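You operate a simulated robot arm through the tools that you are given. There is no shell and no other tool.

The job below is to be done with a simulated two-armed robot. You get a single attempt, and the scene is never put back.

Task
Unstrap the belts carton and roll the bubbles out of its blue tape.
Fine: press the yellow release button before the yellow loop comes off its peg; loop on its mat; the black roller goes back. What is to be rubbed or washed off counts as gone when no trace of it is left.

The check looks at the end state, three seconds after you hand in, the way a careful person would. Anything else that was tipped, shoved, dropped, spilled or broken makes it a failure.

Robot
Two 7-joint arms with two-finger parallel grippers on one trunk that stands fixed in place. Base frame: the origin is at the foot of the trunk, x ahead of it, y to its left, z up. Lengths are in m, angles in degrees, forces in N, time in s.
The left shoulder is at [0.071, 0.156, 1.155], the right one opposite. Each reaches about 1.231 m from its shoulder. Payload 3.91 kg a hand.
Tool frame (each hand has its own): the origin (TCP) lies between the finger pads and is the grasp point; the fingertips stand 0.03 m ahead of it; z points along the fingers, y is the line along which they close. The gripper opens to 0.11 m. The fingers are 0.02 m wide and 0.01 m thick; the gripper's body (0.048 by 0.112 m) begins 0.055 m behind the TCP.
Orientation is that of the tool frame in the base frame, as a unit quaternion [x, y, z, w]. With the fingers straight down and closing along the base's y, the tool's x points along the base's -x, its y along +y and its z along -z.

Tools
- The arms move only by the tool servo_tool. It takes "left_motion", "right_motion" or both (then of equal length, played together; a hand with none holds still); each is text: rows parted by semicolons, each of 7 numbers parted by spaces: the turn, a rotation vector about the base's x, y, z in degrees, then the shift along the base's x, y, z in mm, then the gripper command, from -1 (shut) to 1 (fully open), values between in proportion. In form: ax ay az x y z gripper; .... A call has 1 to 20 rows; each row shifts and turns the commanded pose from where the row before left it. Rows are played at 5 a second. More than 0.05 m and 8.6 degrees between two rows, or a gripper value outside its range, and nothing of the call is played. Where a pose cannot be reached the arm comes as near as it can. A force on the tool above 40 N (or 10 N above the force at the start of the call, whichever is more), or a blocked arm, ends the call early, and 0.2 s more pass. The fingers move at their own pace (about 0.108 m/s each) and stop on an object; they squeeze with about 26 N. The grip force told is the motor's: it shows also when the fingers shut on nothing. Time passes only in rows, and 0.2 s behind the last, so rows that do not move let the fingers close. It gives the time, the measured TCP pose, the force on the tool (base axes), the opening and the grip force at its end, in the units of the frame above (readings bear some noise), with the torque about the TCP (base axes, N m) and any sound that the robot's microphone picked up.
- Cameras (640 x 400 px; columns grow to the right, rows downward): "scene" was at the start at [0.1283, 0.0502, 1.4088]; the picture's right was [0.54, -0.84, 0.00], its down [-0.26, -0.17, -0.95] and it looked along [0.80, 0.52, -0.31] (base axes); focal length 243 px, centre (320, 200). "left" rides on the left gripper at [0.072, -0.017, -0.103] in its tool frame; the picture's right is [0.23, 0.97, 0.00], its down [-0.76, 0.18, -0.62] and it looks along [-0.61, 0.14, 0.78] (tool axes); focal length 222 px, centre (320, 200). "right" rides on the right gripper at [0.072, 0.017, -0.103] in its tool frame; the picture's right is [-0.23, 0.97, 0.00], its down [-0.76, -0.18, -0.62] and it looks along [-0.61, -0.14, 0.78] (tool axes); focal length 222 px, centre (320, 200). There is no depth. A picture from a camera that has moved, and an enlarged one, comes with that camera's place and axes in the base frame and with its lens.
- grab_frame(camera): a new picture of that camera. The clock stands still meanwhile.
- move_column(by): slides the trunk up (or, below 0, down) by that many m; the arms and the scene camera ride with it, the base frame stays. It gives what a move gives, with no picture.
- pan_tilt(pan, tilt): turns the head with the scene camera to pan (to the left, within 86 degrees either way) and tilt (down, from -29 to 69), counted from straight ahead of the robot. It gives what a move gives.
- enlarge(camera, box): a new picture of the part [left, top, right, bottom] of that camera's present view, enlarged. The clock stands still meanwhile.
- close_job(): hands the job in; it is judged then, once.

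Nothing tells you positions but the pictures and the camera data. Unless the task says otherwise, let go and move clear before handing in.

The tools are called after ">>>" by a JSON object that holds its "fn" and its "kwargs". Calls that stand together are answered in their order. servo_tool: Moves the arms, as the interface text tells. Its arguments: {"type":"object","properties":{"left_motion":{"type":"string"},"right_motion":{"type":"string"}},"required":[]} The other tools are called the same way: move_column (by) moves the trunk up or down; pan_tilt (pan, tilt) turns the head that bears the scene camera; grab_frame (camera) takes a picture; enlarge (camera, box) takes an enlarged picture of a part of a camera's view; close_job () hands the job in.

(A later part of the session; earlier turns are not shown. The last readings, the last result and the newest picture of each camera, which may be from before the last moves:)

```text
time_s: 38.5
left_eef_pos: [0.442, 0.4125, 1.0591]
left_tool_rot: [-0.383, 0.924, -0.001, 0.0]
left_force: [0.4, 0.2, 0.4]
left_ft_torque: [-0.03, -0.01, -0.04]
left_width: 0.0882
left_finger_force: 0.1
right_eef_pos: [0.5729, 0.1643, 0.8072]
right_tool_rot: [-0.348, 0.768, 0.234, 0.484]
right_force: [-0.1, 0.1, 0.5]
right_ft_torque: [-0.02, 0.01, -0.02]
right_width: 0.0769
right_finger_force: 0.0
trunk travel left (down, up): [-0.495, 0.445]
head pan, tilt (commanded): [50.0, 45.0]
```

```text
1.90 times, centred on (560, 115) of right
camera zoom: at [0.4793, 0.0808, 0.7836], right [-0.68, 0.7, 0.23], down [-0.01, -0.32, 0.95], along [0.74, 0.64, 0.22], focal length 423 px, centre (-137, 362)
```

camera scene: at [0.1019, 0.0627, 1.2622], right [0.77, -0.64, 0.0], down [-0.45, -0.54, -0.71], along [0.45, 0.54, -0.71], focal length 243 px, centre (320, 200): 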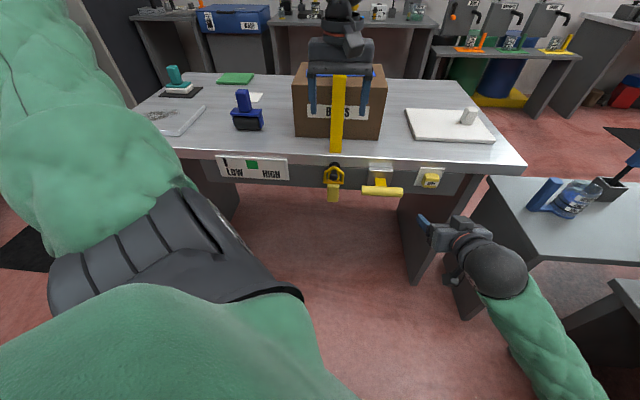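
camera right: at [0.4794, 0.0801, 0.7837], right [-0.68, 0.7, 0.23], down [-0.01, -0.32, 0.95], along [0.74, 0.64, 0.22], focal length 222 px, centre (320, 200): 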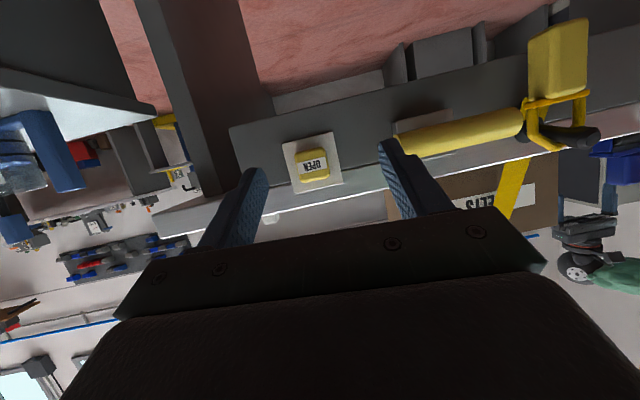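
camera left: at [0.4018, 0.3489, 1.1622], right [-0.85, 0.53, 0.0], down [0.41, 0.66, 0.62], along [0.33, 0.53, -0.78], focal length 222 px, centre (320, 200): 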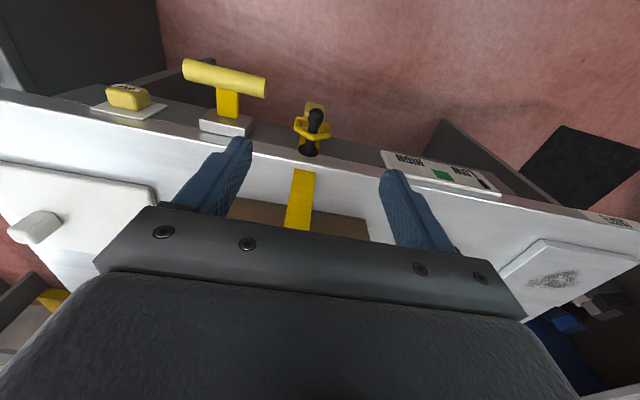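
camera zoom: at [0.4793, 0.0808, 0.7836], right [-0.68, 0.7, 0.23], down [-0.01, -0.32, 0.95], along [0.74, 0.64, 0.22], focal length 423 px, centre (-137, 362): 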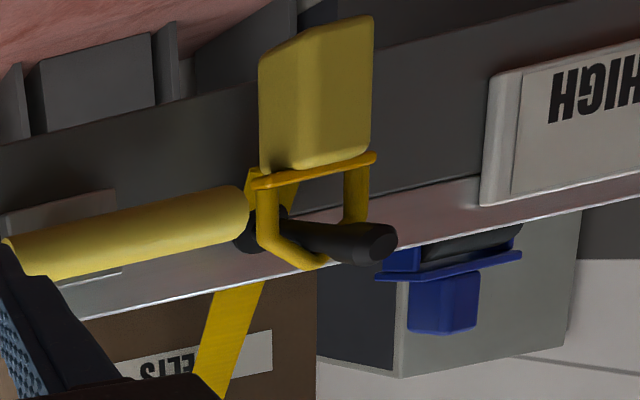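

The loop's ring is house-shaped, ~6 cm wide, hanging at about (0.485, 0.457), z 0.79–0.85, with the knobbed peg through it and its tab below. I move the left hand straight above it and come partway down.

>>> {"fn": "servo_tool", "kwargs": {"left_motion": "0 0 0 22 22 0 0.6;0 0 0 21.5 22 0 0.6;0 0 0 0 0 -45 0.6;0 0 0 0 0 -45 0.6;0 0 0 0 0 -45 0.6;0 0 0 0 0 -30 0.6;0 0 0 0 0 0 0.6"}}

>>> {"fn": "grab_frame", "kwargs": {"camera": "left"}}

>>> {"fn": "enlarge", "kwargs": {"camera": "scene", "box": [270, 100, 410, 210]}}

>>> {"fn": "enlarge", "kwargs": {"camera": "right", "box": [480, 10, 640, 220]}}

```text
time_s: 40.1
left_eef_pos: [0.4852, 0.4545, 0.8941]
left_tool_rot: [-0.383, 0.924, 0.001, 0.001]
left_force: [0.1, 0.2, 0.7]
left_ft_torque: [0.02, 0.0, 0.0]
left_width: 0.0881
left_finger_force: 0.1
right_eef_pos: [0.5722, 0.1647, 0.8075]
right_tool_rot: [-0.348, 0.767, 0.235, 0.485]
right_force: [1.3, 0.0, -0.3]
right_ft_torque: [-0.02, 0.04, -0.02]
right_width: 0.077
right_finger_force: 0.0
trunk travel left (down, up): [-0.495, 0.445]
head pan, tilt (commanded): [50.0, 45.0]
```

```text
taken
camera left: at [0.4449, 0.3914, 0.9975], right [-0.85, 0.53, 0.0], down [0.41, 0.66, 0.62], along [0.33, 0.53, -0.78], focal length 222 px, centre (320, 200)
```

left: 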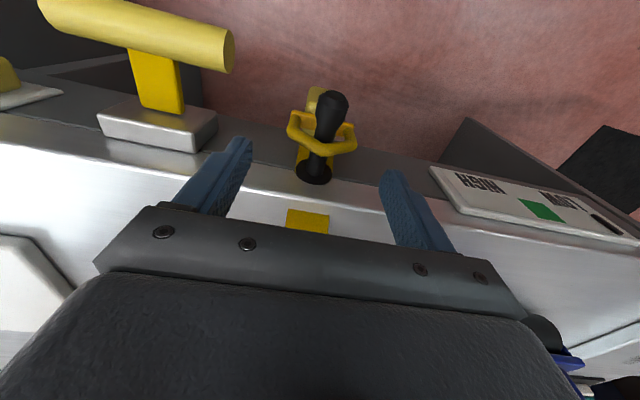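

```text
3.64 times, centred on (340, 155) of scene
camera zoom: at [0.1019, 0.0614, 1.2623], right [0.77, -0.64, 0.0], down [-0.45, -0.54, -0.71], along [0.45, 0.54, -0.71], focal length 883 px, centre (247, 364)
```

zoom: 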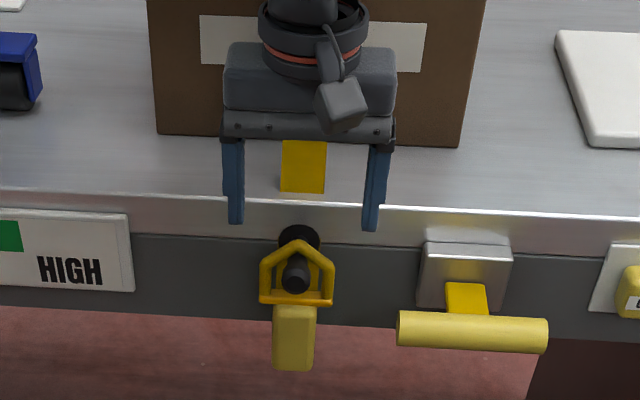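

```text
1.90 times, centred on (560, 115) of right
camera zoom: at [0.4793, 0.0799, 0.7838], right [-0.68, 0.7, 0.23], down [-0.01, -0.32, 0.95], along [0.74, 0.64, 0.22], focal length 423 px, centre (-137, 362)
```

zoom: 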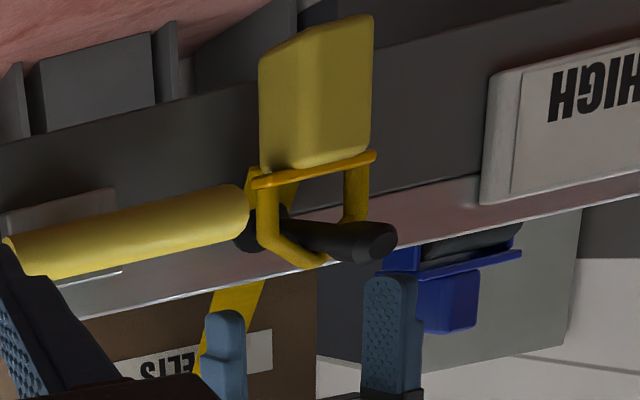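

The hand is aligned with the ring. I descend to z ≈ 0.82 so the fingers straddle the ring's side bars.

>>> {"fn": "servo_tool", "kwargs": {"left_motion": "0 0 0 0 1 -25 0.6;0 0 0 0 0 -25 0.6;0 0 0 0 0 -24 0.6;0 0 0 0 0 0 0.6"}}

>>> {"fn": "grab_frame", "kwargs": {"camera": "left"}}

>>> {"fn": "enlarge", "kwargs": {"camera": "scene", "box": [270, 100, 410, 210]}}

>>> {"fn": "enlarge", "kwargs": {"camera": "right", "box": [480, 10, 640, 220]}}

```text
time_s: 41.1
left_eef_pos: [0.4856, 0.4548, 0.8212]
left_tool_rot: [-0.383, 0.924, 0.0, 0.0]
left_force: [-0.2, 1.2, -0.1]
left_ft_torque: [0.02, 0.0, 0.03]
left_width: 0.088
left_finger_force: 0.1
right_eef_pos: [0.5735, 0.1639, 0.8058]
right_tool_rot: [-0.348, 0.767, 0.235, 0.485]
right_force: [0.1, 0.4, 0.9]
right_ft_torque: [0.02, -0.02, 0.01]
right_width: 0.077
right_finger_force: 0.2
trunk travel left (down, up): [-0.495, 0.445]
head pan, tilt (commanded): [50.0, 45.0]
```

```text
taken
camera left: at [0.4447, 0.3923, 0.9234], right [-0.85, 0.53, 0.0], down [0.41, 0.66, 0.62], along [0.33, 0.53, -0.78], focal length 222 px, centre (320, 200)
```

left: 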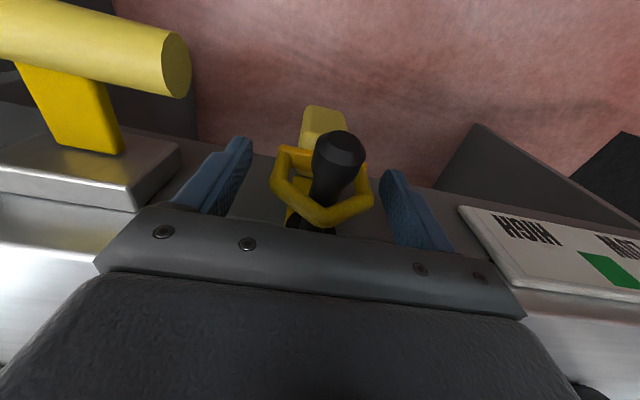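

```text
3.64 times, centred on (340, 155) of scene
camera zoom: at [0.1018, 0.0612, 1.2624], right [0.77, -0.64, 0.0], down [-0.45, -0.54, -0.71], along [0.45, 0.54, -0.71], focal length 883 px, centre (247, 364)
```

zoom: 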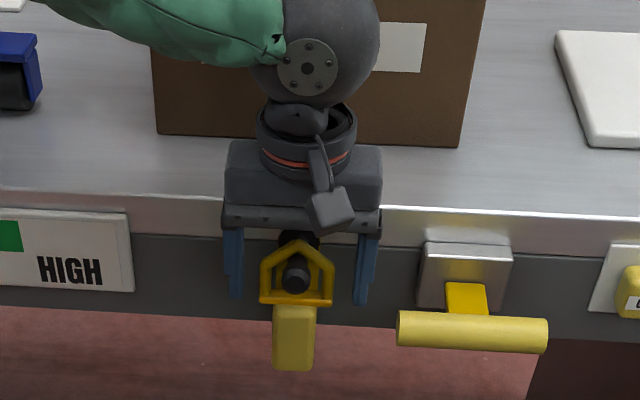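

```text
1.90 times, centred on (560, 115) of right
camera zoom: at [0.4793, 0.0798, 0.7838], right [-0.68, 0.7, 0.23], down [-0.01, -0.32, 0.95], along [0.74, 0.64, 0.22], focal length 423 px, centre (-137, 362)
```

zoom: 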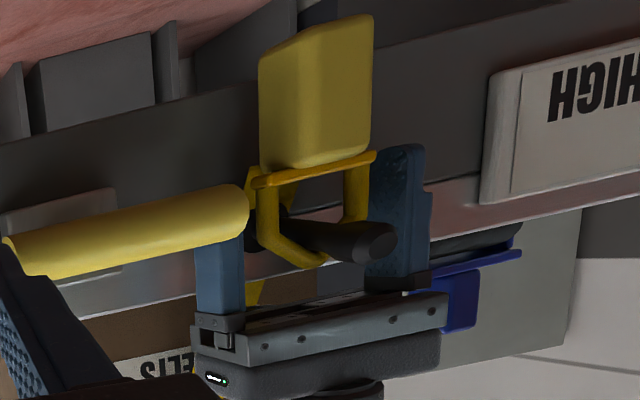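

The fingers straddle the ring nicely. I nudge 2 mm to centre and close on the ring.

>>> {"fn": "servo_tool", "kwargs": {"left_motion": "0 0 0 -1.5 1.5 0 0.6;0 0 0 0 0 0 -1;0 0 0 0 0 0 -1;0 0 0 0 0 0 -1;0 0 0 0 0 0 -1"}}

>>> {"fn": "grab_frame", "kwargs": {"camera": "left"}}

>>> {"fn": "enlarge", "kwargs": {"camera": "right", "box": [480, 10, 640, 220]}}

```text
time_s: 42.3
left_eef_pos: [0.4851, 0.4569, 0.8214]
left_tool_rot: [-0.383, 0.924, 0.0, 0.001]
left_force: [4.1, -2.8, 1.7]
left_ft_torque: [-0.01, 0.05, 0.01]
left_width: 0.0595
left_finger_force: 25.8
right_eef_pos: [0.571, 0.1641, 0.8049]
right_tool_rot: [-0.348, 0.767, 0.235, 0.485]
right_force: [0.0, 0.3, -0.5]
right_ft_torque: [0.0, 0.0, 0.02]
right_width: 0.0771
right_finger_force: 0.1
trunk travel left (down, up): [-0.495, 0.445]
head pan, tilt (commanded): [50.0, 45.0]
```

```text
taken
camera left: at [0.4435, 0.3941, 0.9231], right [-0.85, 0.53, 0.0], down [0.41, 0.66, 0.62], along [0.33, 0.53, -0.78], focal length 222 px, centre (320, 200)
```

left: 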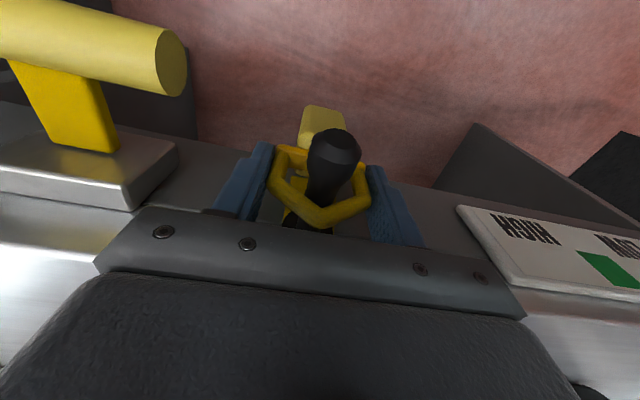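

```text
1.90 times, centred on (560, 115) of right
camera zoom: at [0.4796, 0.0799, 0.7836], right [-0.68, 0.7, 0.23], down [-0.01, -0.32, 0.95], along [0.74, 0.64, 0.22], focal length 423 px, centre (-137, 362)
```

zoom: 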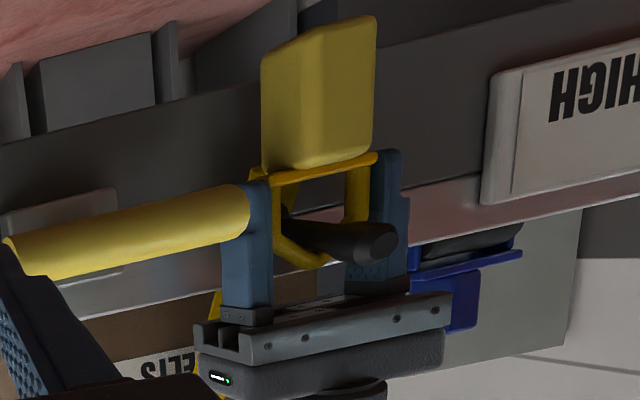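

The ring is gripped (5.95 cm). I lift it ~1.7 cm so it clears the knob, checking the force.

>>> {"fn": "servo_tool", "kwargs": {"left_motion": "0 0 0 0 0 6 -1;0 0 0 0 0 6 -1;0 0 0 0 0 5 -1;0 0 0 0 0 0 -1"}}

>>> {"fn": "enlarge", "kwargs": {"camera": "scene", "box": [270, 100, 410, 210]}}

>>> {"fn": "enlarge", "kwargs": {"camera": "right", "box": [480, 10, 640, 220]}}

```text
time_s: 43.3
left_eef_pos: [0.4842, 0.4571, 0.8353]
left_tool_rot: [-0.383, 0.924, 0.0, -0.001]
left_force: [-0.3, 0.8, -3.0]
left_ft_torque: [0.0, -0.02, 0.01]
left_width: 0.0593
left_finger_force: 26.4
right_eef_pos: [0.5727, 0.1651, 0.8055]
right_tool_rot: [-0.348, 0.767, 0.236, 0.485]
right_force: [0.1, -0.5, -0.3]
right_ft_torque: [0.01, -0.01, -0.02]
right_width: 0.077
right_finger_force: 0.0
trunk travel left (down, up): [-0.495, 0.445]
head pan, tilt (commanded): [50.0, 45.0]
```

```text
3.64 times, centred on (340, 155) of scene
camera zoom: at [0.1022, 0.0617, 1.2623], right [0.77, -0.64, 0.0], down [-0.45, -0.54, -0.71], along [0.45, 0.54, -0.71], focal length 883 px, centre (247, 364)
```

zoom: 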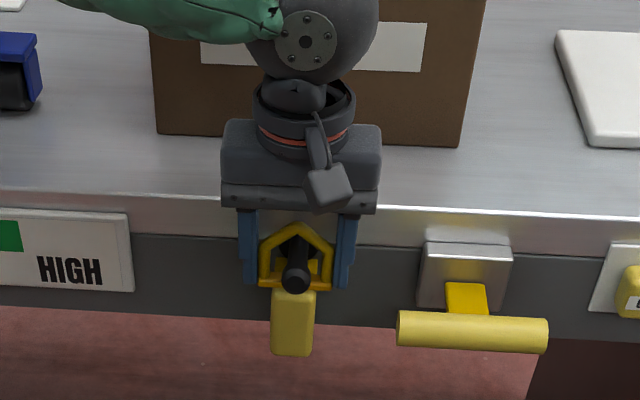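

```text
1.90 times, centred on (560, 115) of right
camera zoom: at [0.4795, 0.0801, 0.7836], right [-0.68, 0.7, 0.23], down [-0.01, -0.32, 0.95], along [0.74, 0.64, 0.22], focal length 423 px, centre (-137, 362)
```

zoom: 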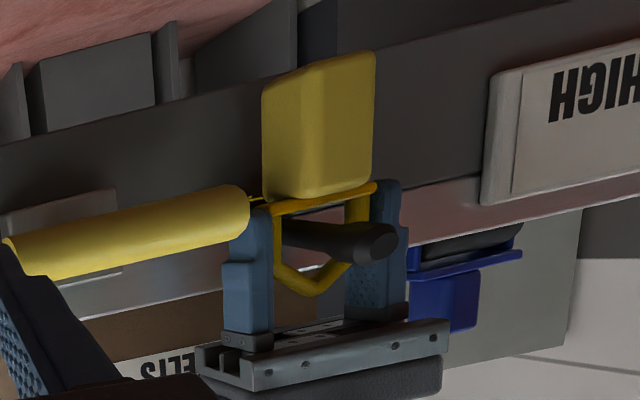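

The ring now surrounds the peg with clearance all round. I draw it outward along the peg.

>>> {"fn": "servo_tool", "kwargs": {"left_motion": "0 0 0 0 0 3 -1;0 0 0 -8.5 -8.5 0.5 -1;0 0 0 -8.5 -8.5 0.5 -1;0 0 0 0 0 0 -1"}}

>>> {"fn": "enlarge", "kwargs": {"camera": "right", "box": [480, 10, 640, 220]}}

>>> {"fn": "enlarge", "kwargs": {"camera": "scene", "box": [250, 40, 410, 210]}}

```text
time_s: 44.3
left_eef_pos: [0.4676, 0.4403, 0.8401]
left_tool_rot: [-0.382, 0.924, 0.0, 0.0]
left_force: [1.8, 0.6, -3.1]
left_ft_torque: [0.0, 0.02, -0.04]
left_width: 0.0597
left_finger_force: 26.0
right_eef_pos: [0.5713, 0.1633, 0.8071]
right_tool_rot: [-0.348, 0.767, 0.235, 0.485]
right_force: [0.4, 0.0, -0.8]
right_ft_torque: [0.02, -0.02, -0.01]
right_width: 0.0772
right_finger_force: 0.0
trunk travel left (down, up): [-0.495, 0.445]
head pan, tilt (commanded): [50.0, 45.0]
```

```text
1.90 times, centred on (560, 115) of right
camera zoom: at [0.4795, 0.0801, 0.7836], right [-0.68, 0.7, 0.23], down [-0.01, -0.32, 0.95], along [0.74, 0.64, 0.22], focal length 423 px, centre (-137, 362)
```

zoom: 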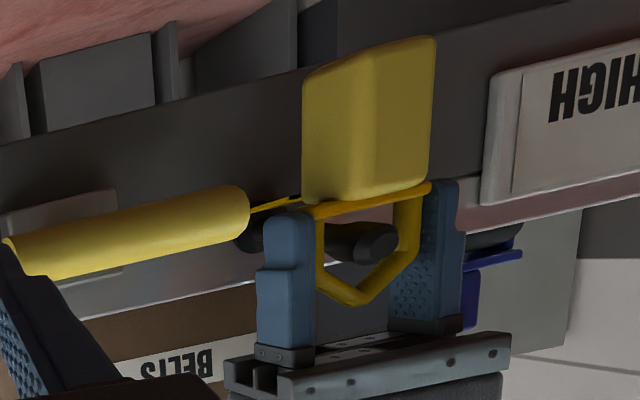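

```text
2.35 times, centred on (330, 125) of scene
camera zoom: at [0.1022, 0.0617, 1.2623], right [0.77, -0.64, 0.0], down [-0.45, -0.54, -0.71], along [0.45, 0.54, -0.71], focal length 572 px, centre (296, 376)
```

zoom: 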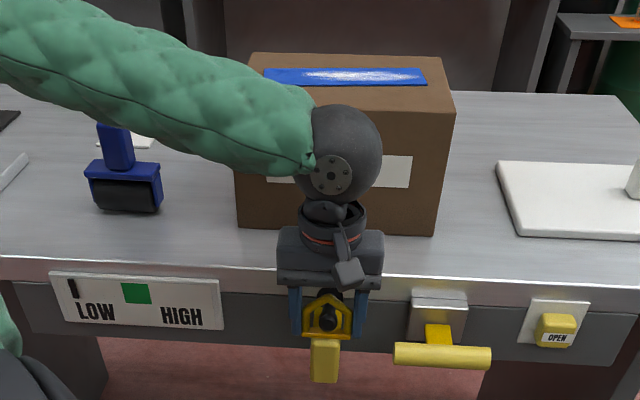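

The strap has already gone from the carton's top (the tape is fully uncovered). I keep drawing the loop outward past the peg's end.

>>> {"fn": "servo_tool", "kwargs": {"left_motion": "0 0 0 -8.5 -8.5 0.5 -1;0 0 0 -8.5 -8.5 0.5 -1;0 0 0 -8.5 -8.5 0.5 -1;0 0 0 -8.5 -8.5 0 -1;0 0 0 0 0 0 -1"}}

>>> {"fn": "enlarge", "kwargs": {"camera": "right", "box": [480, 10, 640, 220]}}

>>> {"fn": "enlarge", "kwargs": {"camera": "scene", "box": [250, 40, 410, 210]}}

```text
time_s: 45.5
left_eef_pos: [0.433, 0.4057, 0.8413]
left_tool_rot: [-0.383, 0.924, 0.0, 0.0]
left_force: [0.3, -0.1, -1.5]
left_ft_torque: [-0.02, -0.02, 0.0]
left_width: 0.0595
left_finger_force: 25.9
right_eef_pos: [0.5728, 0.1652, 0.8061]
right_tool_rot: [-0.349, 0.767, 0.236, 0.485]
right_force: [0.0, 0.4, 0.0]
right_ft_torque: [0.02, 0.0, -0.03]
right_width: 0.077
right_finger_force: 0.0
trunk travel left (down, up): [-0.495, 0.445]
head pan, tilt (commanded): [50.0, 45.0]
```

```text
1.90 times, centred on (560, 115) of right
camera zoom: at [0.4795, 0.0801, 0.7836], right [-0.68, 0.7, 0.23], down [-0.01, -0.32, 0.95], along [0.74, 0.64, 0.22], focal length 423 px, centre (-137, 362)
```

zoom: 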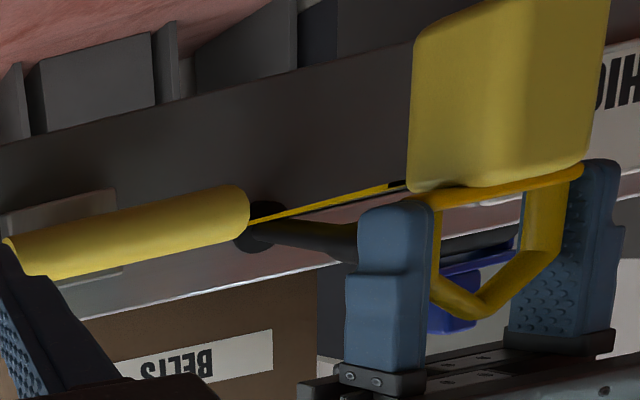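

```text
2.35 times, centred on (330, 125) of scene
camera zoom: at [0.1022, 0.0617, 1.2623], right [0.77, -0.64, 0.0], down [-0.45, -0.54, -0.71], along [0.45, 0.54, -0.71], focal length 572 px, centre (296, 376)
```

zoom: 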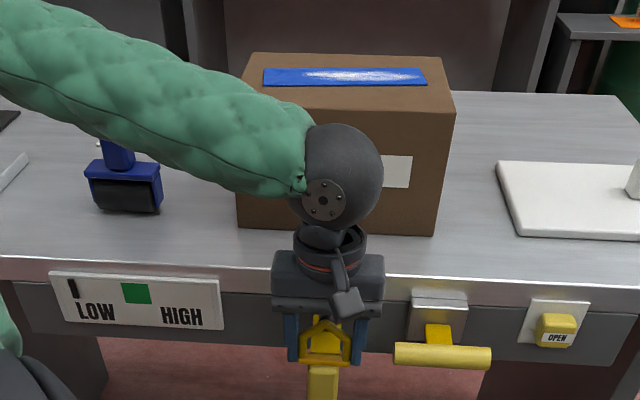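

The loop is off its peg; a thin yellow strip still runs from it toward the bench. I look at how that strip runs before carrying the loop away.

>>> {"fn": "grab_frame", "kwargs": {"camera": "left"}}

>>> {"fn": "servo_tool", "kwargs": {"left_motion": "0 0 0 -10 -10 10 -1;0 0 0 -5 -5 30 -1;0 0 0 0 0 30 -1;0 0 0 0 0 30 -1;0 0 0 0 0 0 -1"}}

>>> {"fn": "grab_frame", "kwargs": {"camera": "left"}}

>>> {"fn": "grab_frame", "kwargs": {"camera": "right"}}

>>> {"fn": "grab_frame", "kwargs": {"camera": "scene"}}

```text
taken
camera left: at [0.3921, 0.3438, 0.9449], right [-0.85, 0.53, 0.0], down [0.41, 0.66, 0.62], along [0.33, 0.53, -0.78], focal length 222 px, centre (320, 200)
```

left: 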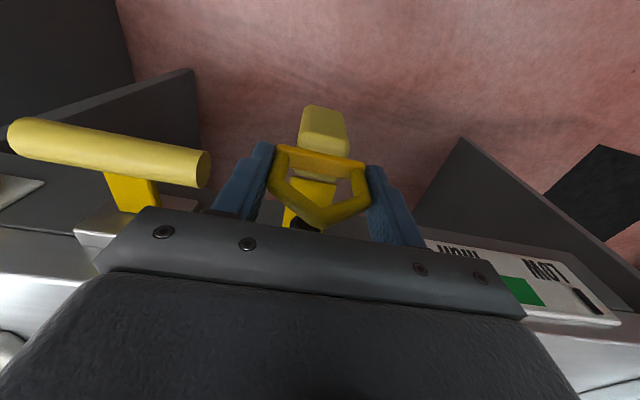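

```text
time_s: 46.7
left_eef_pos: [0.433, 0.3977, 0.9421]
left_tool_rot: [-0.383, 0.924, 0.0, 0.0]
left_force: [0.1, 0.2, -2.4]
left_ft_torque: [0.02, 0.02, -0.02]
left_width: 0.0599
left_finger_force: 26.1
left hand out of reach, approached as far as the arm can: row 1, 2
right_eef_pos: [0.572, 0.164, 0.8066]
right_tool_rot: [-0.348, 0.767, 0.235, 0.484]
right_force: [-0.5, -0.4, -0.2]
right_ft_torque: [-0.02, 0.05, 0.0]
right_width: 0.0768
right_finger_force: 0.1
trunk travel left (down, up): [-0.495, 0.445]
head pan, tilt (commanded): [50.0, 45.0]
```

```text
taken
camera left: at [0.3932, 0.3355, 1.0453], right [-0.85, 0.53, 0.0], down [0.41, 0.66, 0.62], along [0.33, 0.53, -0.78], focal length 222 px, centre (320, 200)
```

left: 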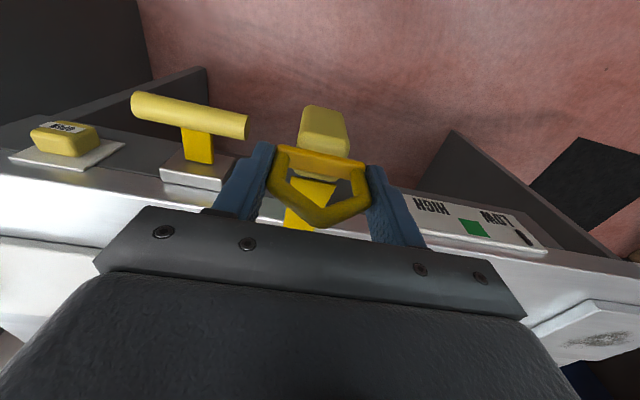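

```text
taken
camera right: at [0.4797, 0.0804, 0.7834], right [-0.68, 0.7, 0.23], down [-0.01, -0.32, 0.95], along [0.74, 0.64, 0.22], focal length 222 px, centre (320, 200)
```

right: 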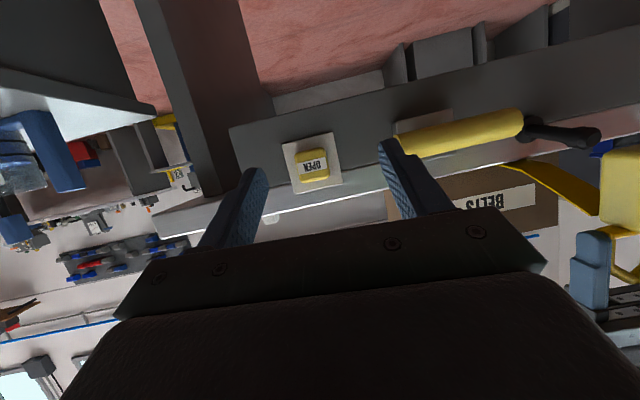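

```text
taken
camera scene: at [0.1024, 0.0621, 1.2622], right [0.77, -0.64, 0.0], down [-0.46, -0.54, -0.71], along [0.45, 0.54, -0.71], focal length 243 px, centre (320, 200)
```

scene: 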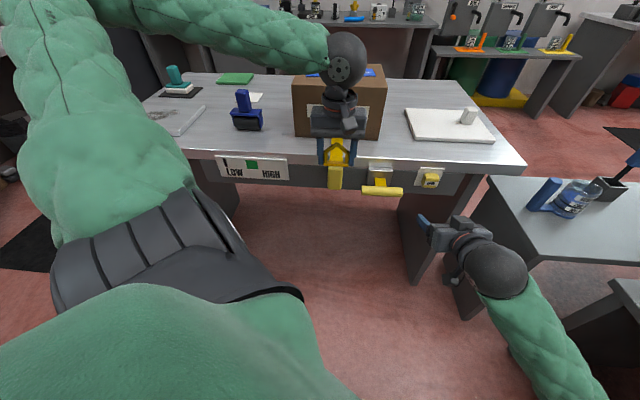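

The loop hangs in the left hand with a light strap end trailing from the bench's front. I raise it to z ≈ 1.16 and carry it leftward, high over the roller, watching for any pull from the strap.

>>> {"fn": "servo_tool", "kwargs": {"left_motion": "0 0 0 0 8 44 -1;0 0 0 0 8 44 -1;0 0 0 0 8 44 -1;0 0 0 0 8 44 -1;0 0 0 0 8 42 -1;0 0 0 0 42 0 -1;0 0 0 0 42 0 -1;0 0 0 0 42 0 -1;0 0 0 0 42 0 -1;0 0 0 0 42 0 -1;0 0 0 0 0 0 -1"}}

>>> {"fn": "grab_frame", "kwargs": {"camera": "scene"}}

>>> {"fn": "grab_frame", "kwargs": {"camera": "left"}}

```text
time_s: 49.1
left_eef_pos: [0.4345, 0.6489, 1.1601]
left_tool_rot: [-0.382, 0.924, 0.0, 0.0]
left_force: [0.4, 0.1, -3.6]
left_ft_torque: [0.03, 0.0, -0.05]
left_width: 0.0597
left_finger_force: 26.1
right_eef_pos: [0.5726, 0.1632, 0.8057]
right_tool_rot: [-0.348, 0.767, 0.235, 0.485]
right_force: [-0.3, -0.2, -0.4]
right_ft_torque: [0.0, -0.02, 0.0]
right_width: 0.0772
right_finger_force: 0.1
trunk travel left (down, up): [-0.495, 0.445]
head pan, tilt (commanded): [50.0, 45.0]
```

```text
taken
camera scene: at [0.1021, 0.0612, 1.2623], right [0.77, -0.64, 0.0], down [-0.45, -0.54, -0.71], along [0.45, 0.54, -0.71], focal length 243 px, centre (320, 200)
```

scene: 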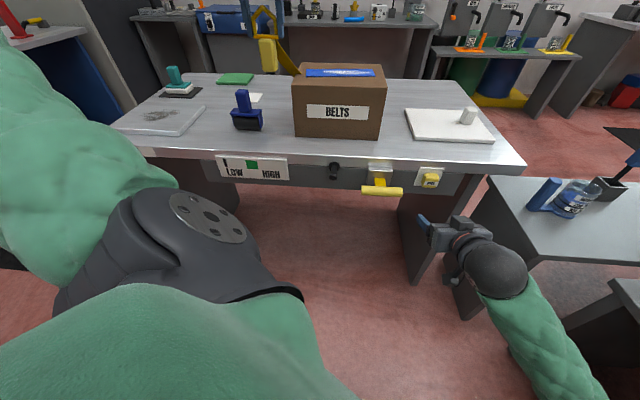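

```text
taken
camera left: at [0.3932, 0.5859, 1.263], right [-0.85, 0.53, 0.0], down [0.41, 0.66, 0.62], along [0.33, 0.53, -0.78], focal length 222 px, centre (320, 200)
```

left: 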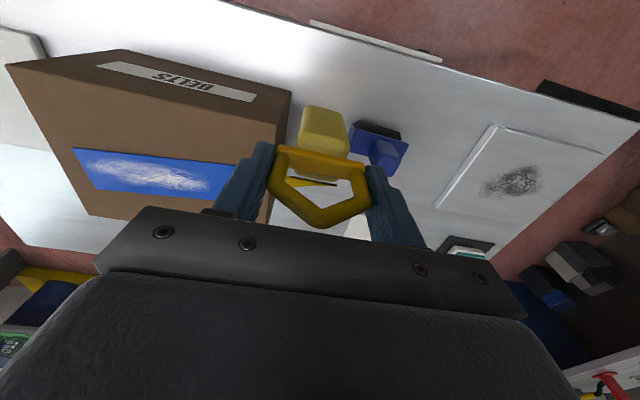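

The strap follows from the rear clip with almost no pull. I continue toward the green mat and pitch the hand up by 60° so the loop's tab points forward and slightly down.

>>> {"fn": "servo_tool", "kwargs": {"left_motion": "0 0 0 2 41 -2 -1;5.303 -5.303 0 2 41 -2 -1;5.303 -5.303 0 2 41 -2 -1;5.303 -5.303 0 2 41 -2 -1;5.303 -5.303 0 2 41 -2 -1;5.303 -5.303 0 2 41 -2 -1;5.303 -5.303 0 2 41 -2 -1;5.303 -5.303 0 2 41 -2 -1;5.303 -5.303 0 2 41 -2 -1;0 0 0 0 0 0 -1"}}

>>> {"fn": "pan_tilt", "kwargs": {"pan": 65, "tilt": 20}}

>>> {"fn": "grab_frame", "kwargs": {"camera": "scene"}}

>>> {"fn": "grab_frame", "kwargs": {"camera": "left"}}

```text
time_s: 51.3
left_eef_pos: [0.4512, 1.018, 1.1415]
left_tool_rot: [-0.331, 0.8, 0.191, 0.463]
left_force: [0.2, 0.1, -2.3]
left_ft_torque: [-0.08, 0.07, -0.04]
left_width: 0.0597
left_finger_force: 26.3
right_eef_pos: [0.572, 0.1649, 0.8064]
right_tool_rot: [-0.348, 0.767, 0.235, 0.486]
right_force: [-0.4, 0.0, -0.2]
right_ft_torque: [0.0, 0.0, -0.02]
right_width: 0.077
right_finger_force: 0.0
trunk travel left (down, up): [-0.495, 0.445]
head pan, tilt (commanded): [50.0, 45.0]
```

```text
time_s: 52.2
left_eef_pos: [0.4509, 1.0185, 1.1411]
left_tool_rot: [-0.331, 0.8, 0.191, 0.462]
left_force: [-0.2, 0.7, -1.9]
left_ft_torque: [-0.08, 0.08, -0.01]
left_width: 0.0597
left_finger_force: 26.2
right_eef_pos: [0.5729, 0.1641, 0.805]
right_tool_rot: [-0.348, 0.767, 0.235, 0.485]
right_force: [0.0, 1.1, 0.1]
right_ft_torque: [-0.01, -0.01, -0.01]
right_width: 0.077
right_finger_force: 0.0
trunk travel left (down, up): [-0.495, 0.445]
head pan, tilt (commanded): [65.0, 20.0]
```

```text
taken
camera scene: at [0.0891, 0.0839, 1.3009], right [0.91, -0.42, 0.0], down [-0.15, -0.31, -0.94], along [0.4, 0.85, -0.34], focal length 243 px, centre (320, 200)
```

scene: 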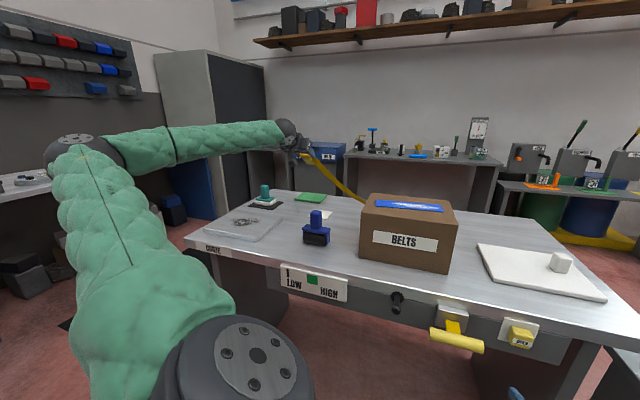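

```text
taken
camera left: at [0.3734, 0.9182, 1.1293], right [-0.77, 0.61, -0.2], down [-0.24, 0.01, 0.97], along [0.59, 0.79, 0.13], focal length 222 px, centre (320, 200)
```

left: 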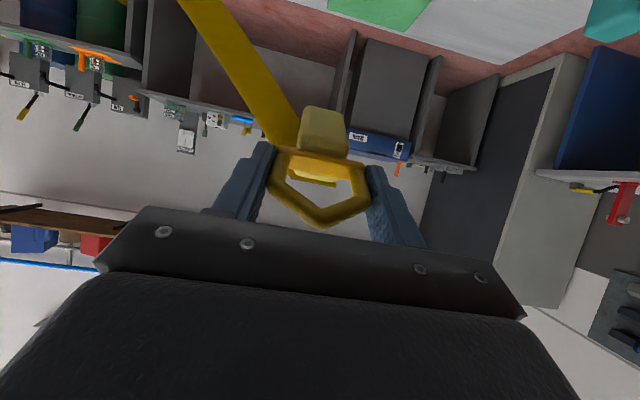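

>>> {"fn": "enlarge", "kwargs": {"camera": "scene", "box": [270, 110, 350, 220]}}

>>> {"fn": "enlarge", "kwargs": {"camera": "scene", "box": [285, 185, 335, 210]}}

```text
3.64 times, centred on (310, 165) of scene
camera zoom: at [0.0891, 0.0839, 1.3009], right [0.91, -0.42, 0.0], down [-0.15, -0.31, -0.94], along [0.4, 0.85, -0.34], focal length 883 px, centre (356, 327)
```

zoom: 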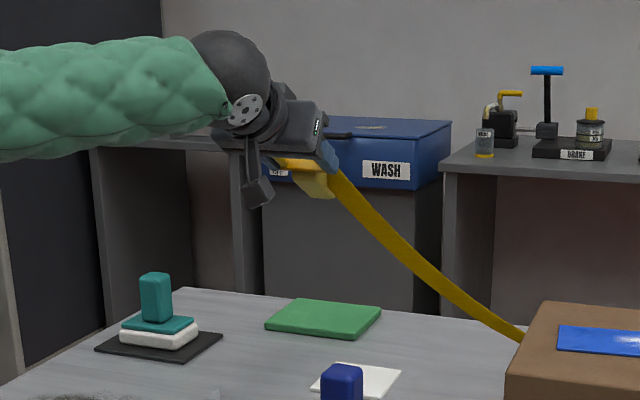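

```text
12.80 times, centred on (310, 198) of scene
camera zoom: at [0.0891, 0.0839, 1.3009], right [0.91, -0.42, 0.0], down [-0.15, -0.31, -0.94], along [0.4, 0.85, -0.34], focal length 3109 px, centre (448, 232)
```

zoom: 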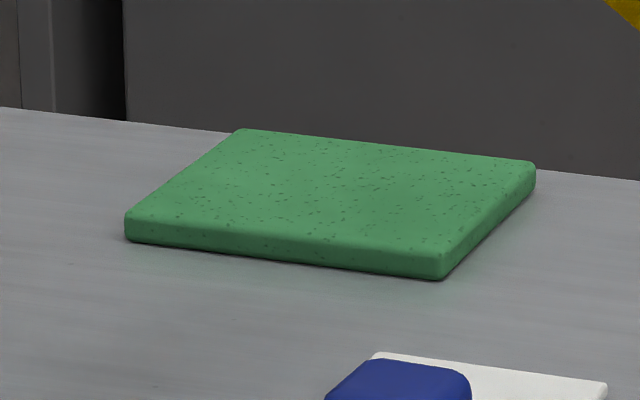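

>>> {"fn": "enlarge", "kwargs": {"camera": "scene", "box": [312, 206, 338, 222]}}

>>> {"fn": "enlarge", "kwargs": {"camera": "scene", "box": [240, 180, 290, 215]}}

>>> {"fn": "enlarge", "kwargs": {"camera": "scene", "box": [470, 235, 610, 305]}}

```text
16.00 times, centred on (325, 214) of scene
camera zoom: at [0.0891, 0.0839, 1.3009], right [0.91, -0.42, 0.0], down [-0.15, -0.31, -0.94], along [0.4, 0.85, -0.34], focal length 3886 px, centre (240, -24)
```

zoom: 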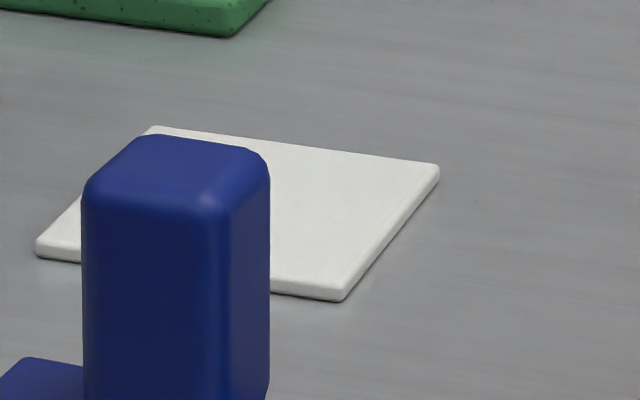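

```text
11.43 times, centred on (265, 198) of scene
camera zoom: at [0.0891, 0.0839, 1.3009], right [0.91, -0.42, 0.0], down [-0.15, -0.31, -0.94], along [0.4, 0.85, -0.34], focal length 2776 px, centre (949, 229)
```

zoom: 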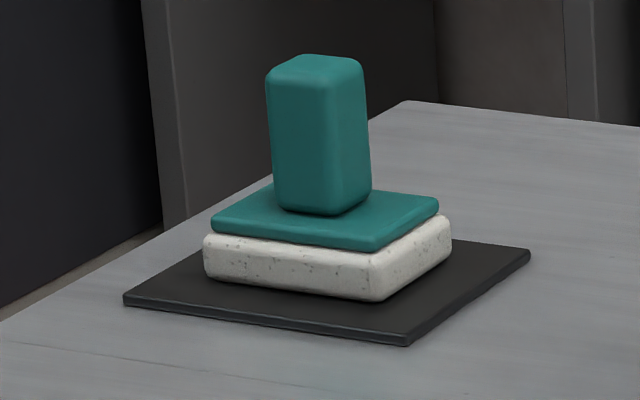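

```text
4.57 times, centred on (540, 270) of scene
camera zoom: at [0.0891, 0.0839, 1.3009], right [0.91, -0.42, 0.0], down [-0.15, -0.31, -0.94], along [0.4, 0.85, -0.34], focal length 1110 px, centre (-686, -120)
```

zoom: 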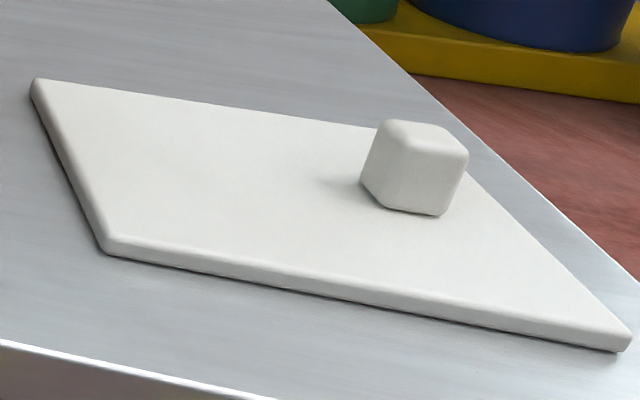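

The white foam under the teal block shows the same speckle as the green pad, so I want to check once more whether the jugs' mats on the far bench truly share that texture.

>>> {"fn": "pan_tilt", "kwargs": {"pan": 17, "tilt": 10}}

>>> {"fn": "grab_frame", "kwargs": {"camera": "scene"}}

```text
time_s: 53.4
left_eef_pos: [0.4513, 1.0178, 1.1411]
left_tool_rot: [-0.33, 0.8, 0.19, 0.463]
left_force: [0.7, 0.5, -2.5]
left_ft_torque: [-0.07, 0.09, 0.0]
left_width: 0.0599
left_finger_force: 25.8
right_eef_pos: [0.5724, 0.165, 0.8074]
right_tool_rot: [-0.348, 0.767, 0.235, 0.486]
right_force: [0.8, -0.4, -0.3]
right_ft_torque: [-0.02, 0.01, 0.01]
right_width: 0.0768
right_finger_force: 0.0
trunk travel left (down, up): [-0.495, 0.445]
head pan, tilt (commanded): [17.0, 10.0]
```

```text
taken
camera scene: at [0.1387, 0.0269, 1.3172], right [0.29, -0.96, 0.0], down [-0.17, -0.05, -0.98], along [0.94, 0.29, -0.17], focal length 243 px, centre (320, 200)
```

scene: 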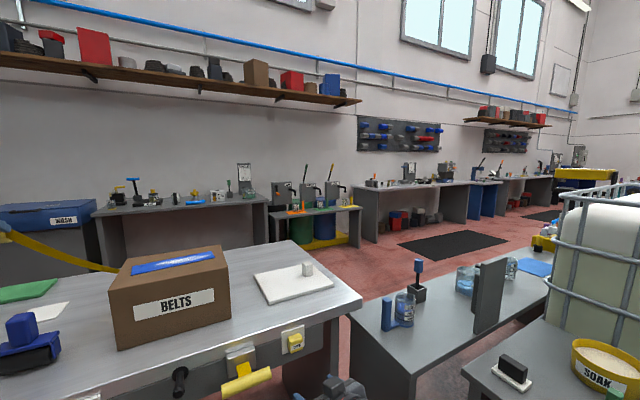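

>>> {"fn": "enlarge", "kwargs": {"camera": "scene", "box": [284, 202, 310, 218]}}

>>> {"fn": "enlarge", "kwargs": {"camera": "scene", "box": [335, 200, 361, 216]}}

>>> {"fn": "enlarge", "kwargs": {"camera": "scene", "box": [310, 200, 336, 216]}}

>>> {"fn": "enlarge", "kwargs": {"camera": "scene", "box": [105, 170, 185, 215]}}

>>> {"fn": "enlarge", "kwargs": {"camera": "scene", "box": [370, 150, 470, 195]}}

```text
16.00 times, centred on (297, 210) of scene
camera zoom: at [0.1387, 0.0269, 1.3172], right [0.29, -0.96, 0.0], down [-0.17, -0.05, -0.98], along [0.94, 0.29, -0.17], focal length 3886 px, centre (688, 40)
```

zoom: 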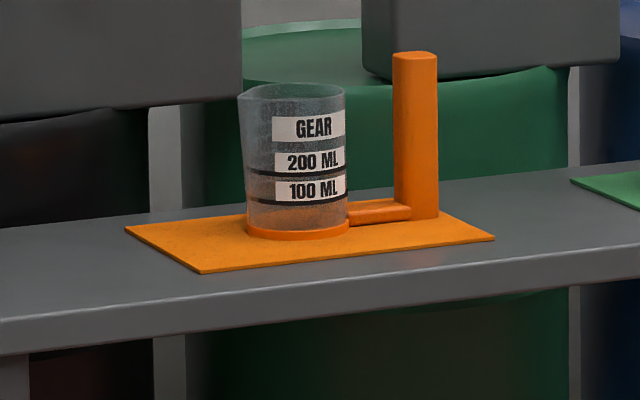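

```text
16.00 times, centred on (348, 208) of scene
camera zoom: at [0.1387, 0.0269, 1.3172], right [0.29, -0.96, 0.0], down [-0.17, -0.05, -0.98], along [0.94, 0.29, -0.17], focal length 3886 px, centre (-128, 72)
```

zoom: 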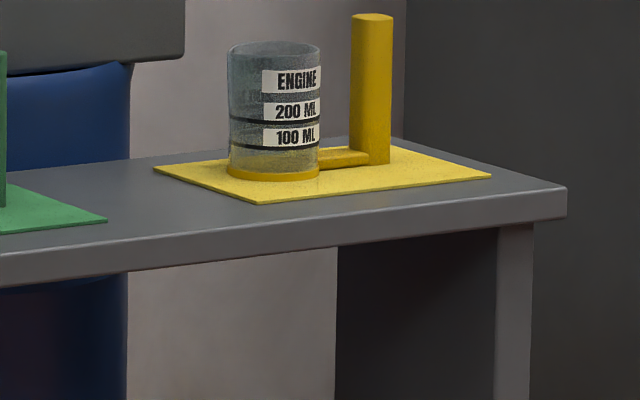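

```text
16.00 times, centred on (323, 208) of scene
camera zoom: at [0.1387, 0.0269, 1.3172], right [0.29, -0.96, 0.0], down [-0.17, -0.05, -0.98], along [0.94, 0.29, -0.17], focal length 3886 px, centre (272, 72)
```

zoom: 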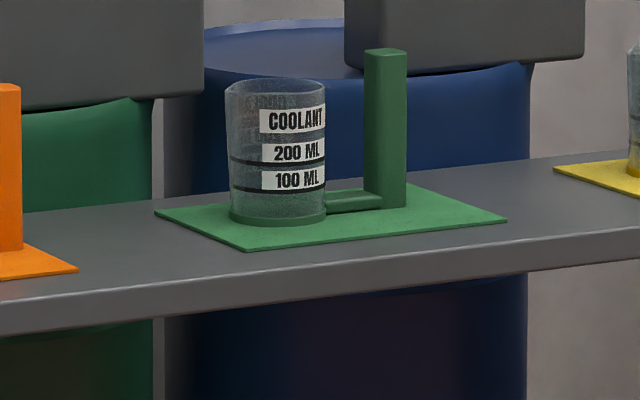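

```text
8.00 times, centred on (145, 192) of scene
camera zoom: at [0.1387, 0.0269, 1.3172], right [0.29, -0.96, 0.0], down [-0.17, -0.05, -0.98], along [0.94, 0.29, -0.17], focal length 1943 px, centre (1720, 260)
```

zoom: 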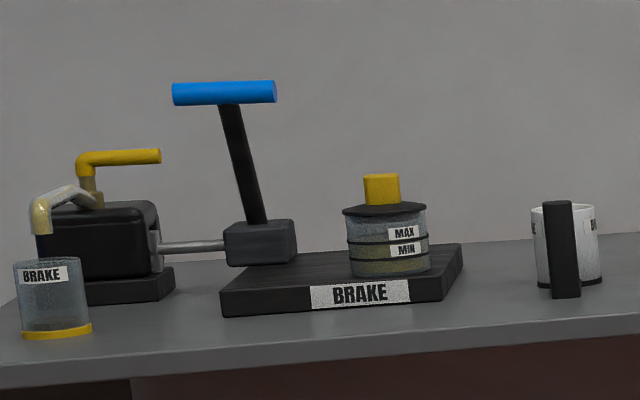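

```text
6.40 times, centred on (420, 172) of scene
camera zoom: at [0.1387, 0.0269, 1.3172], right [0.29, -0.96, 0.0], down [-0.17, -0.05, -0.98], along [0.94, 0.29, -0.17], focal length 1554 px, centre (-320, 376)
```

zoom: 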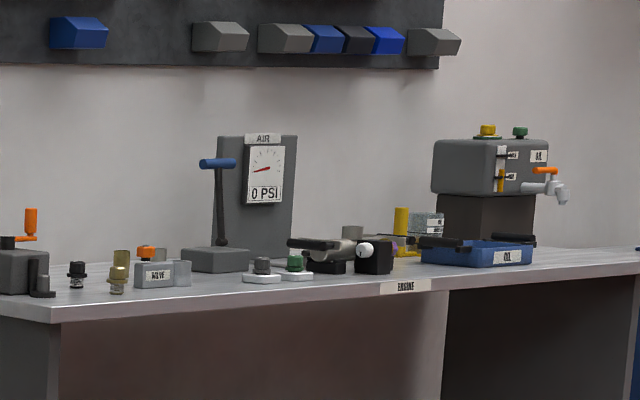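

The jug mats are thin, coloured and grainy. I check the black mat under the teal block at full zoom for the same grain, to compare it with the plain white card.

>>> {"fn": "pan_tilt", "kwargs": {"pan": 75, "tilt": 25}}

>>> {"fn": "grab_frame", "kwargs": {"camera": "scene"}}

```text
time_s: 54.6
left_eef_pos: [0.4523, 1.0187, 1.1394]
left_tool_rot: [-0.331, 0.8, 0.191, 0.462]
left_force: [0.2, 0.1, -2.5]
left_ft_torque: [-0.09, 0.08, 0.01]
left_width: 0.0595
left_finger_force: 25.5
right_eef_pos: [0.5729, 0.1635, 0.807]
right_tool_rot: [-0.348, 0.767, 0.235, 0.485]
right_force: [-0.1, 0.7, 0.4]
right_ft_torque: [-0.02, 0.0, 0.0]
right_width: 0.0772
right_finger_force: 0.0
trunk travel left (down, up): [-0.495, 0.445]
head pan, tilt (commanded): [75.0, 25.0]
```

```text
taken
camera scene: at [0.0737, 0.0886, 1.2929], right [0.97, -0.26, 0.0], down [-0.11, -0.41, -0.91], along [0.24, 0.88, -0.42], focal length 243 px, centre (320, 200)
```

scene: 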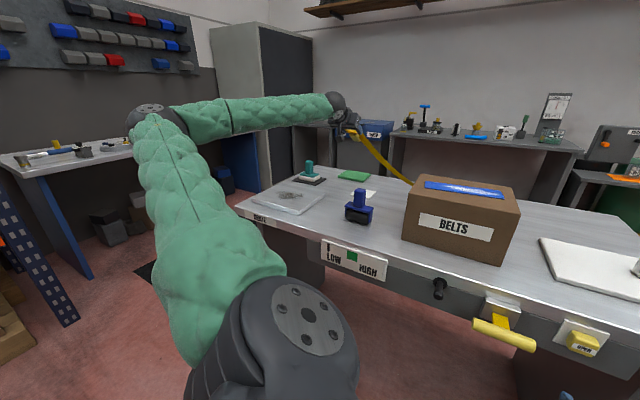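

>>> {"fn": "enlarge", "kwargs": {"camera": "scene", "box": [291, 160, 331, 190]}}

>>> {"fn": "enlarge", "kwargs": {"camera": "scene", "box": [355, 160, 395, 210]}}

>>> {"fn": "enlarge", "kwargs": {"camera": "scene", "box": [300, 80, 420, 200]}}

>>> {"fn": "enlarge", "kwargs": {"camera": "scene", "box": [235, 200, 285, 230]}}

```text
13.33 times, centred on (311, 175) of scene
camera zoom: at [0.0737, 0.0886, 1.2929], right [0.97, -0.26, 0.0], down [-0.11, -0.41, -0.91], along [0.24, 0.88, -0.42], focal length 3238 px, centre (440, 533)
```

zoom: 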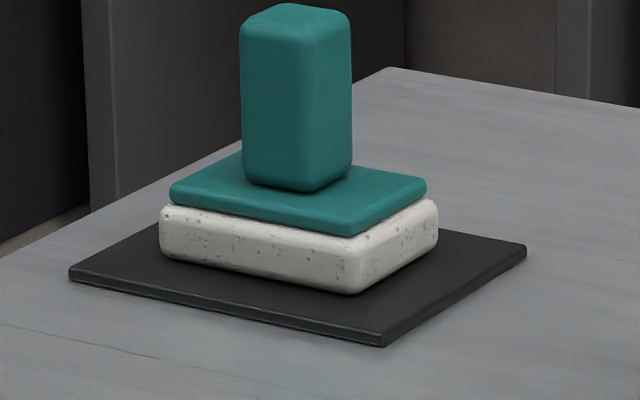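

```text
8.00 times, centred on (375, 185) of scene
camera zoom: at [0.0737, 0.0886, 1.2929], right [0.97, -0.26, 0.0], down [-0.11, -0.41, -0.91], along [0.24, 0.88, -0.42], focal length 1943 px, centre (-120, 320)
```

zoom: 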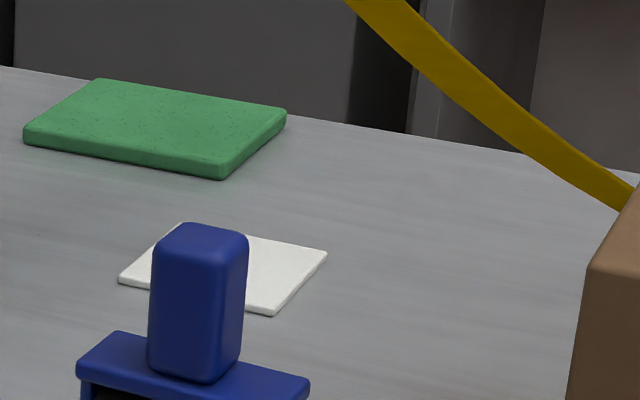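

```text
3.33 times, centred on (360, 140) of scene
camera zoom: at [0.0737, 0.0886, 1.2929], right [0.97, -0.26, 0.0], down [-0.11, -0.41, -0.91], along [0.24, 0.88, -0.42], focal length 810 px, centre (187, 400)
```

zoom: 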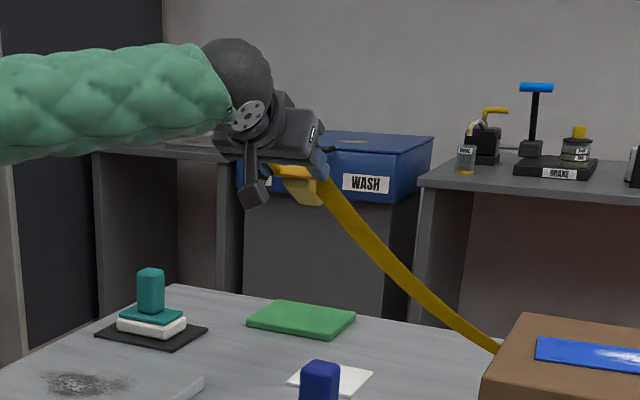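

```text
12.80 times, centred on (260, 215) of scene
camera zoom: at [0.0737, 0.0886, 1.2929], right [0.97, -0.26, 0.0], down [-0.11, -0.41, -0.91], along [0.24, 0.88, -0.42], focal length 3109 px, centre (1088, 8)
```

zoom: 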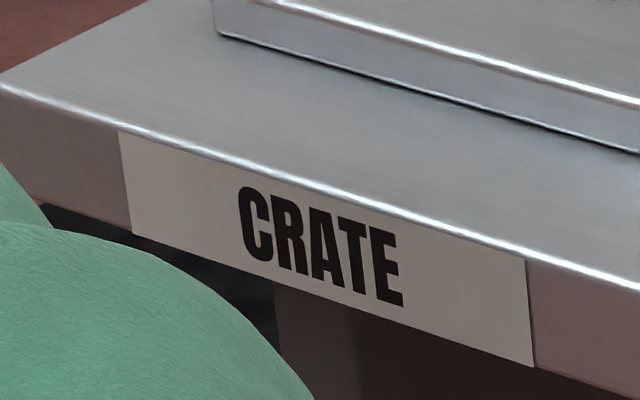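

The bench is labelled CRATE, and the black mat looks plain. To help decide, I test how comfortably the left arm reaches over the green pad, staying well above it.

>>> {"fn": "servo_tool", "kwargs": {"left_motion": "0 0 0 14 28 -15 -1;0 0 0 14 28 -15 -1;0 0 0 14 28 -15 -1;0 0 0 14 28 -15 -1;0 0 0 14 28 -15 -1;0 0 0 14 28 -15 -1;0 0 0 0 0 0 -1"}}

>>> {"fn": "grab_frame", "kwargs": {"camera": "scene"}}

>>> {"fn": "enlarge", "kwargs": {"camera": "scene", "box": [280, 70, 440, 210]}}

```text
time_s: 56.2
left_eef_pos: [0.5365, 1.1857, 1.0521]
left_tool_rot: [-0.331, 0.8, 0.19, 0.462]
left_force: [-0.9, -0.4, -1.6]
left_ft_torque: [-0.09, 0.09, 0.04]
left_width: 0.0597
left_finger_force: 25.7
right_eef_pos: [0.5715, 0.1632, 0.8065]
right_tool_rot: [-0.348, 0.767, 0.235, 0.485]
right_force: [-0.3, -0.8, 0.6]
right_ft_torque: [0.01, 0.0, -0.02]
right_width: 0.077
right_finger_force: 0.1
trunk travel left (down, up): [-0.495, 0.445]
head pan, tilt (commanded): [75.0, 25.0]
```

```text
taken
camera scene: at [0.0731, 0.0879, 1.293], right [0.97, -0.26, 0.0], down [-0.11, -0.41, -0.91], along [0.23, 0.88, -0.42], focal length 243 px, centre (320, 200)
```

scene: 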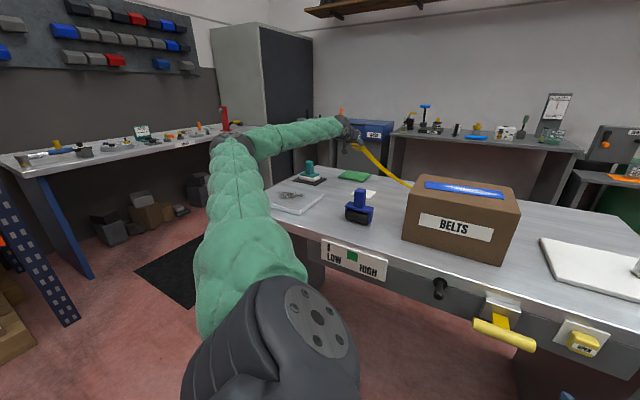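

```text
2.86 times, centred on (360, 140) of scene
camera zoom: at [0.0731, 0.0879, 1.293], right [0.97, -0.26, 0.0], down [-0.11, -0.41, -0.91], along [0.23, 0.88, -0.42], focal length 694 px, centre (206, 371)
```

zoom: 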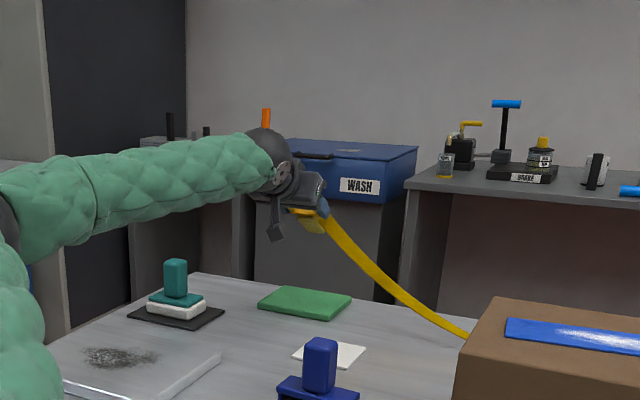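

With a 30° tilt the reach over the green pad is easy. I test a vertical hand there too (still far above it).

>>> {"fn": "servo_tool", "kwargs": {"left_motion": "-5.303 5.303 0 2 3 5 -1;-5.303 5.303 0 2 3 5 -1;-5.303 5.303 0 2 3 5 -1;-5.303 5.303 0 2 3 0 -1;-5.303 5.303 0 2 3 0 -1;-5.303 5.303 0 2 3 0 -1;-5.303 5.303 0 2 3 0 -1;-5.303 5.303 0 2 3 0 -1;0 0 0 0 0 0 -1"}}

```text
time_s: 57.6
left_eef_pos: [0.5446, 1.2015, 0.956]
left_tool_rot: [-0.358, 0.925, 0.123, 0.023]
left_force: [10.8, -9.1, 49.9]
left_ft_torque: [-0.67, -1.28, -0.15]
left_width: 0.0594
left_finger_force: 26.5
left hand out of reach, approached as far as the arm can: row 7
right_eef_pos: [0.5727, 0.1638, 0.8061]
right_tool_rot: [-0.349, 0.767, 0.238, 0.484]
right_force: [0.9, 0.9, -0.3]
right_ft_torque: [-0.03, 0.01, -0.06]
right_width: 0.077
right_finger_force: 0.0
trunk travel left (down, up): [-0.495, 0.445]
head pan, tilt (commanded): [75.0, 25.0]
stopped in row 7 (left hand): the force on the tool passed its limit at 280 N (the readings are from after the stop); the commanded pose is now the measured one
```

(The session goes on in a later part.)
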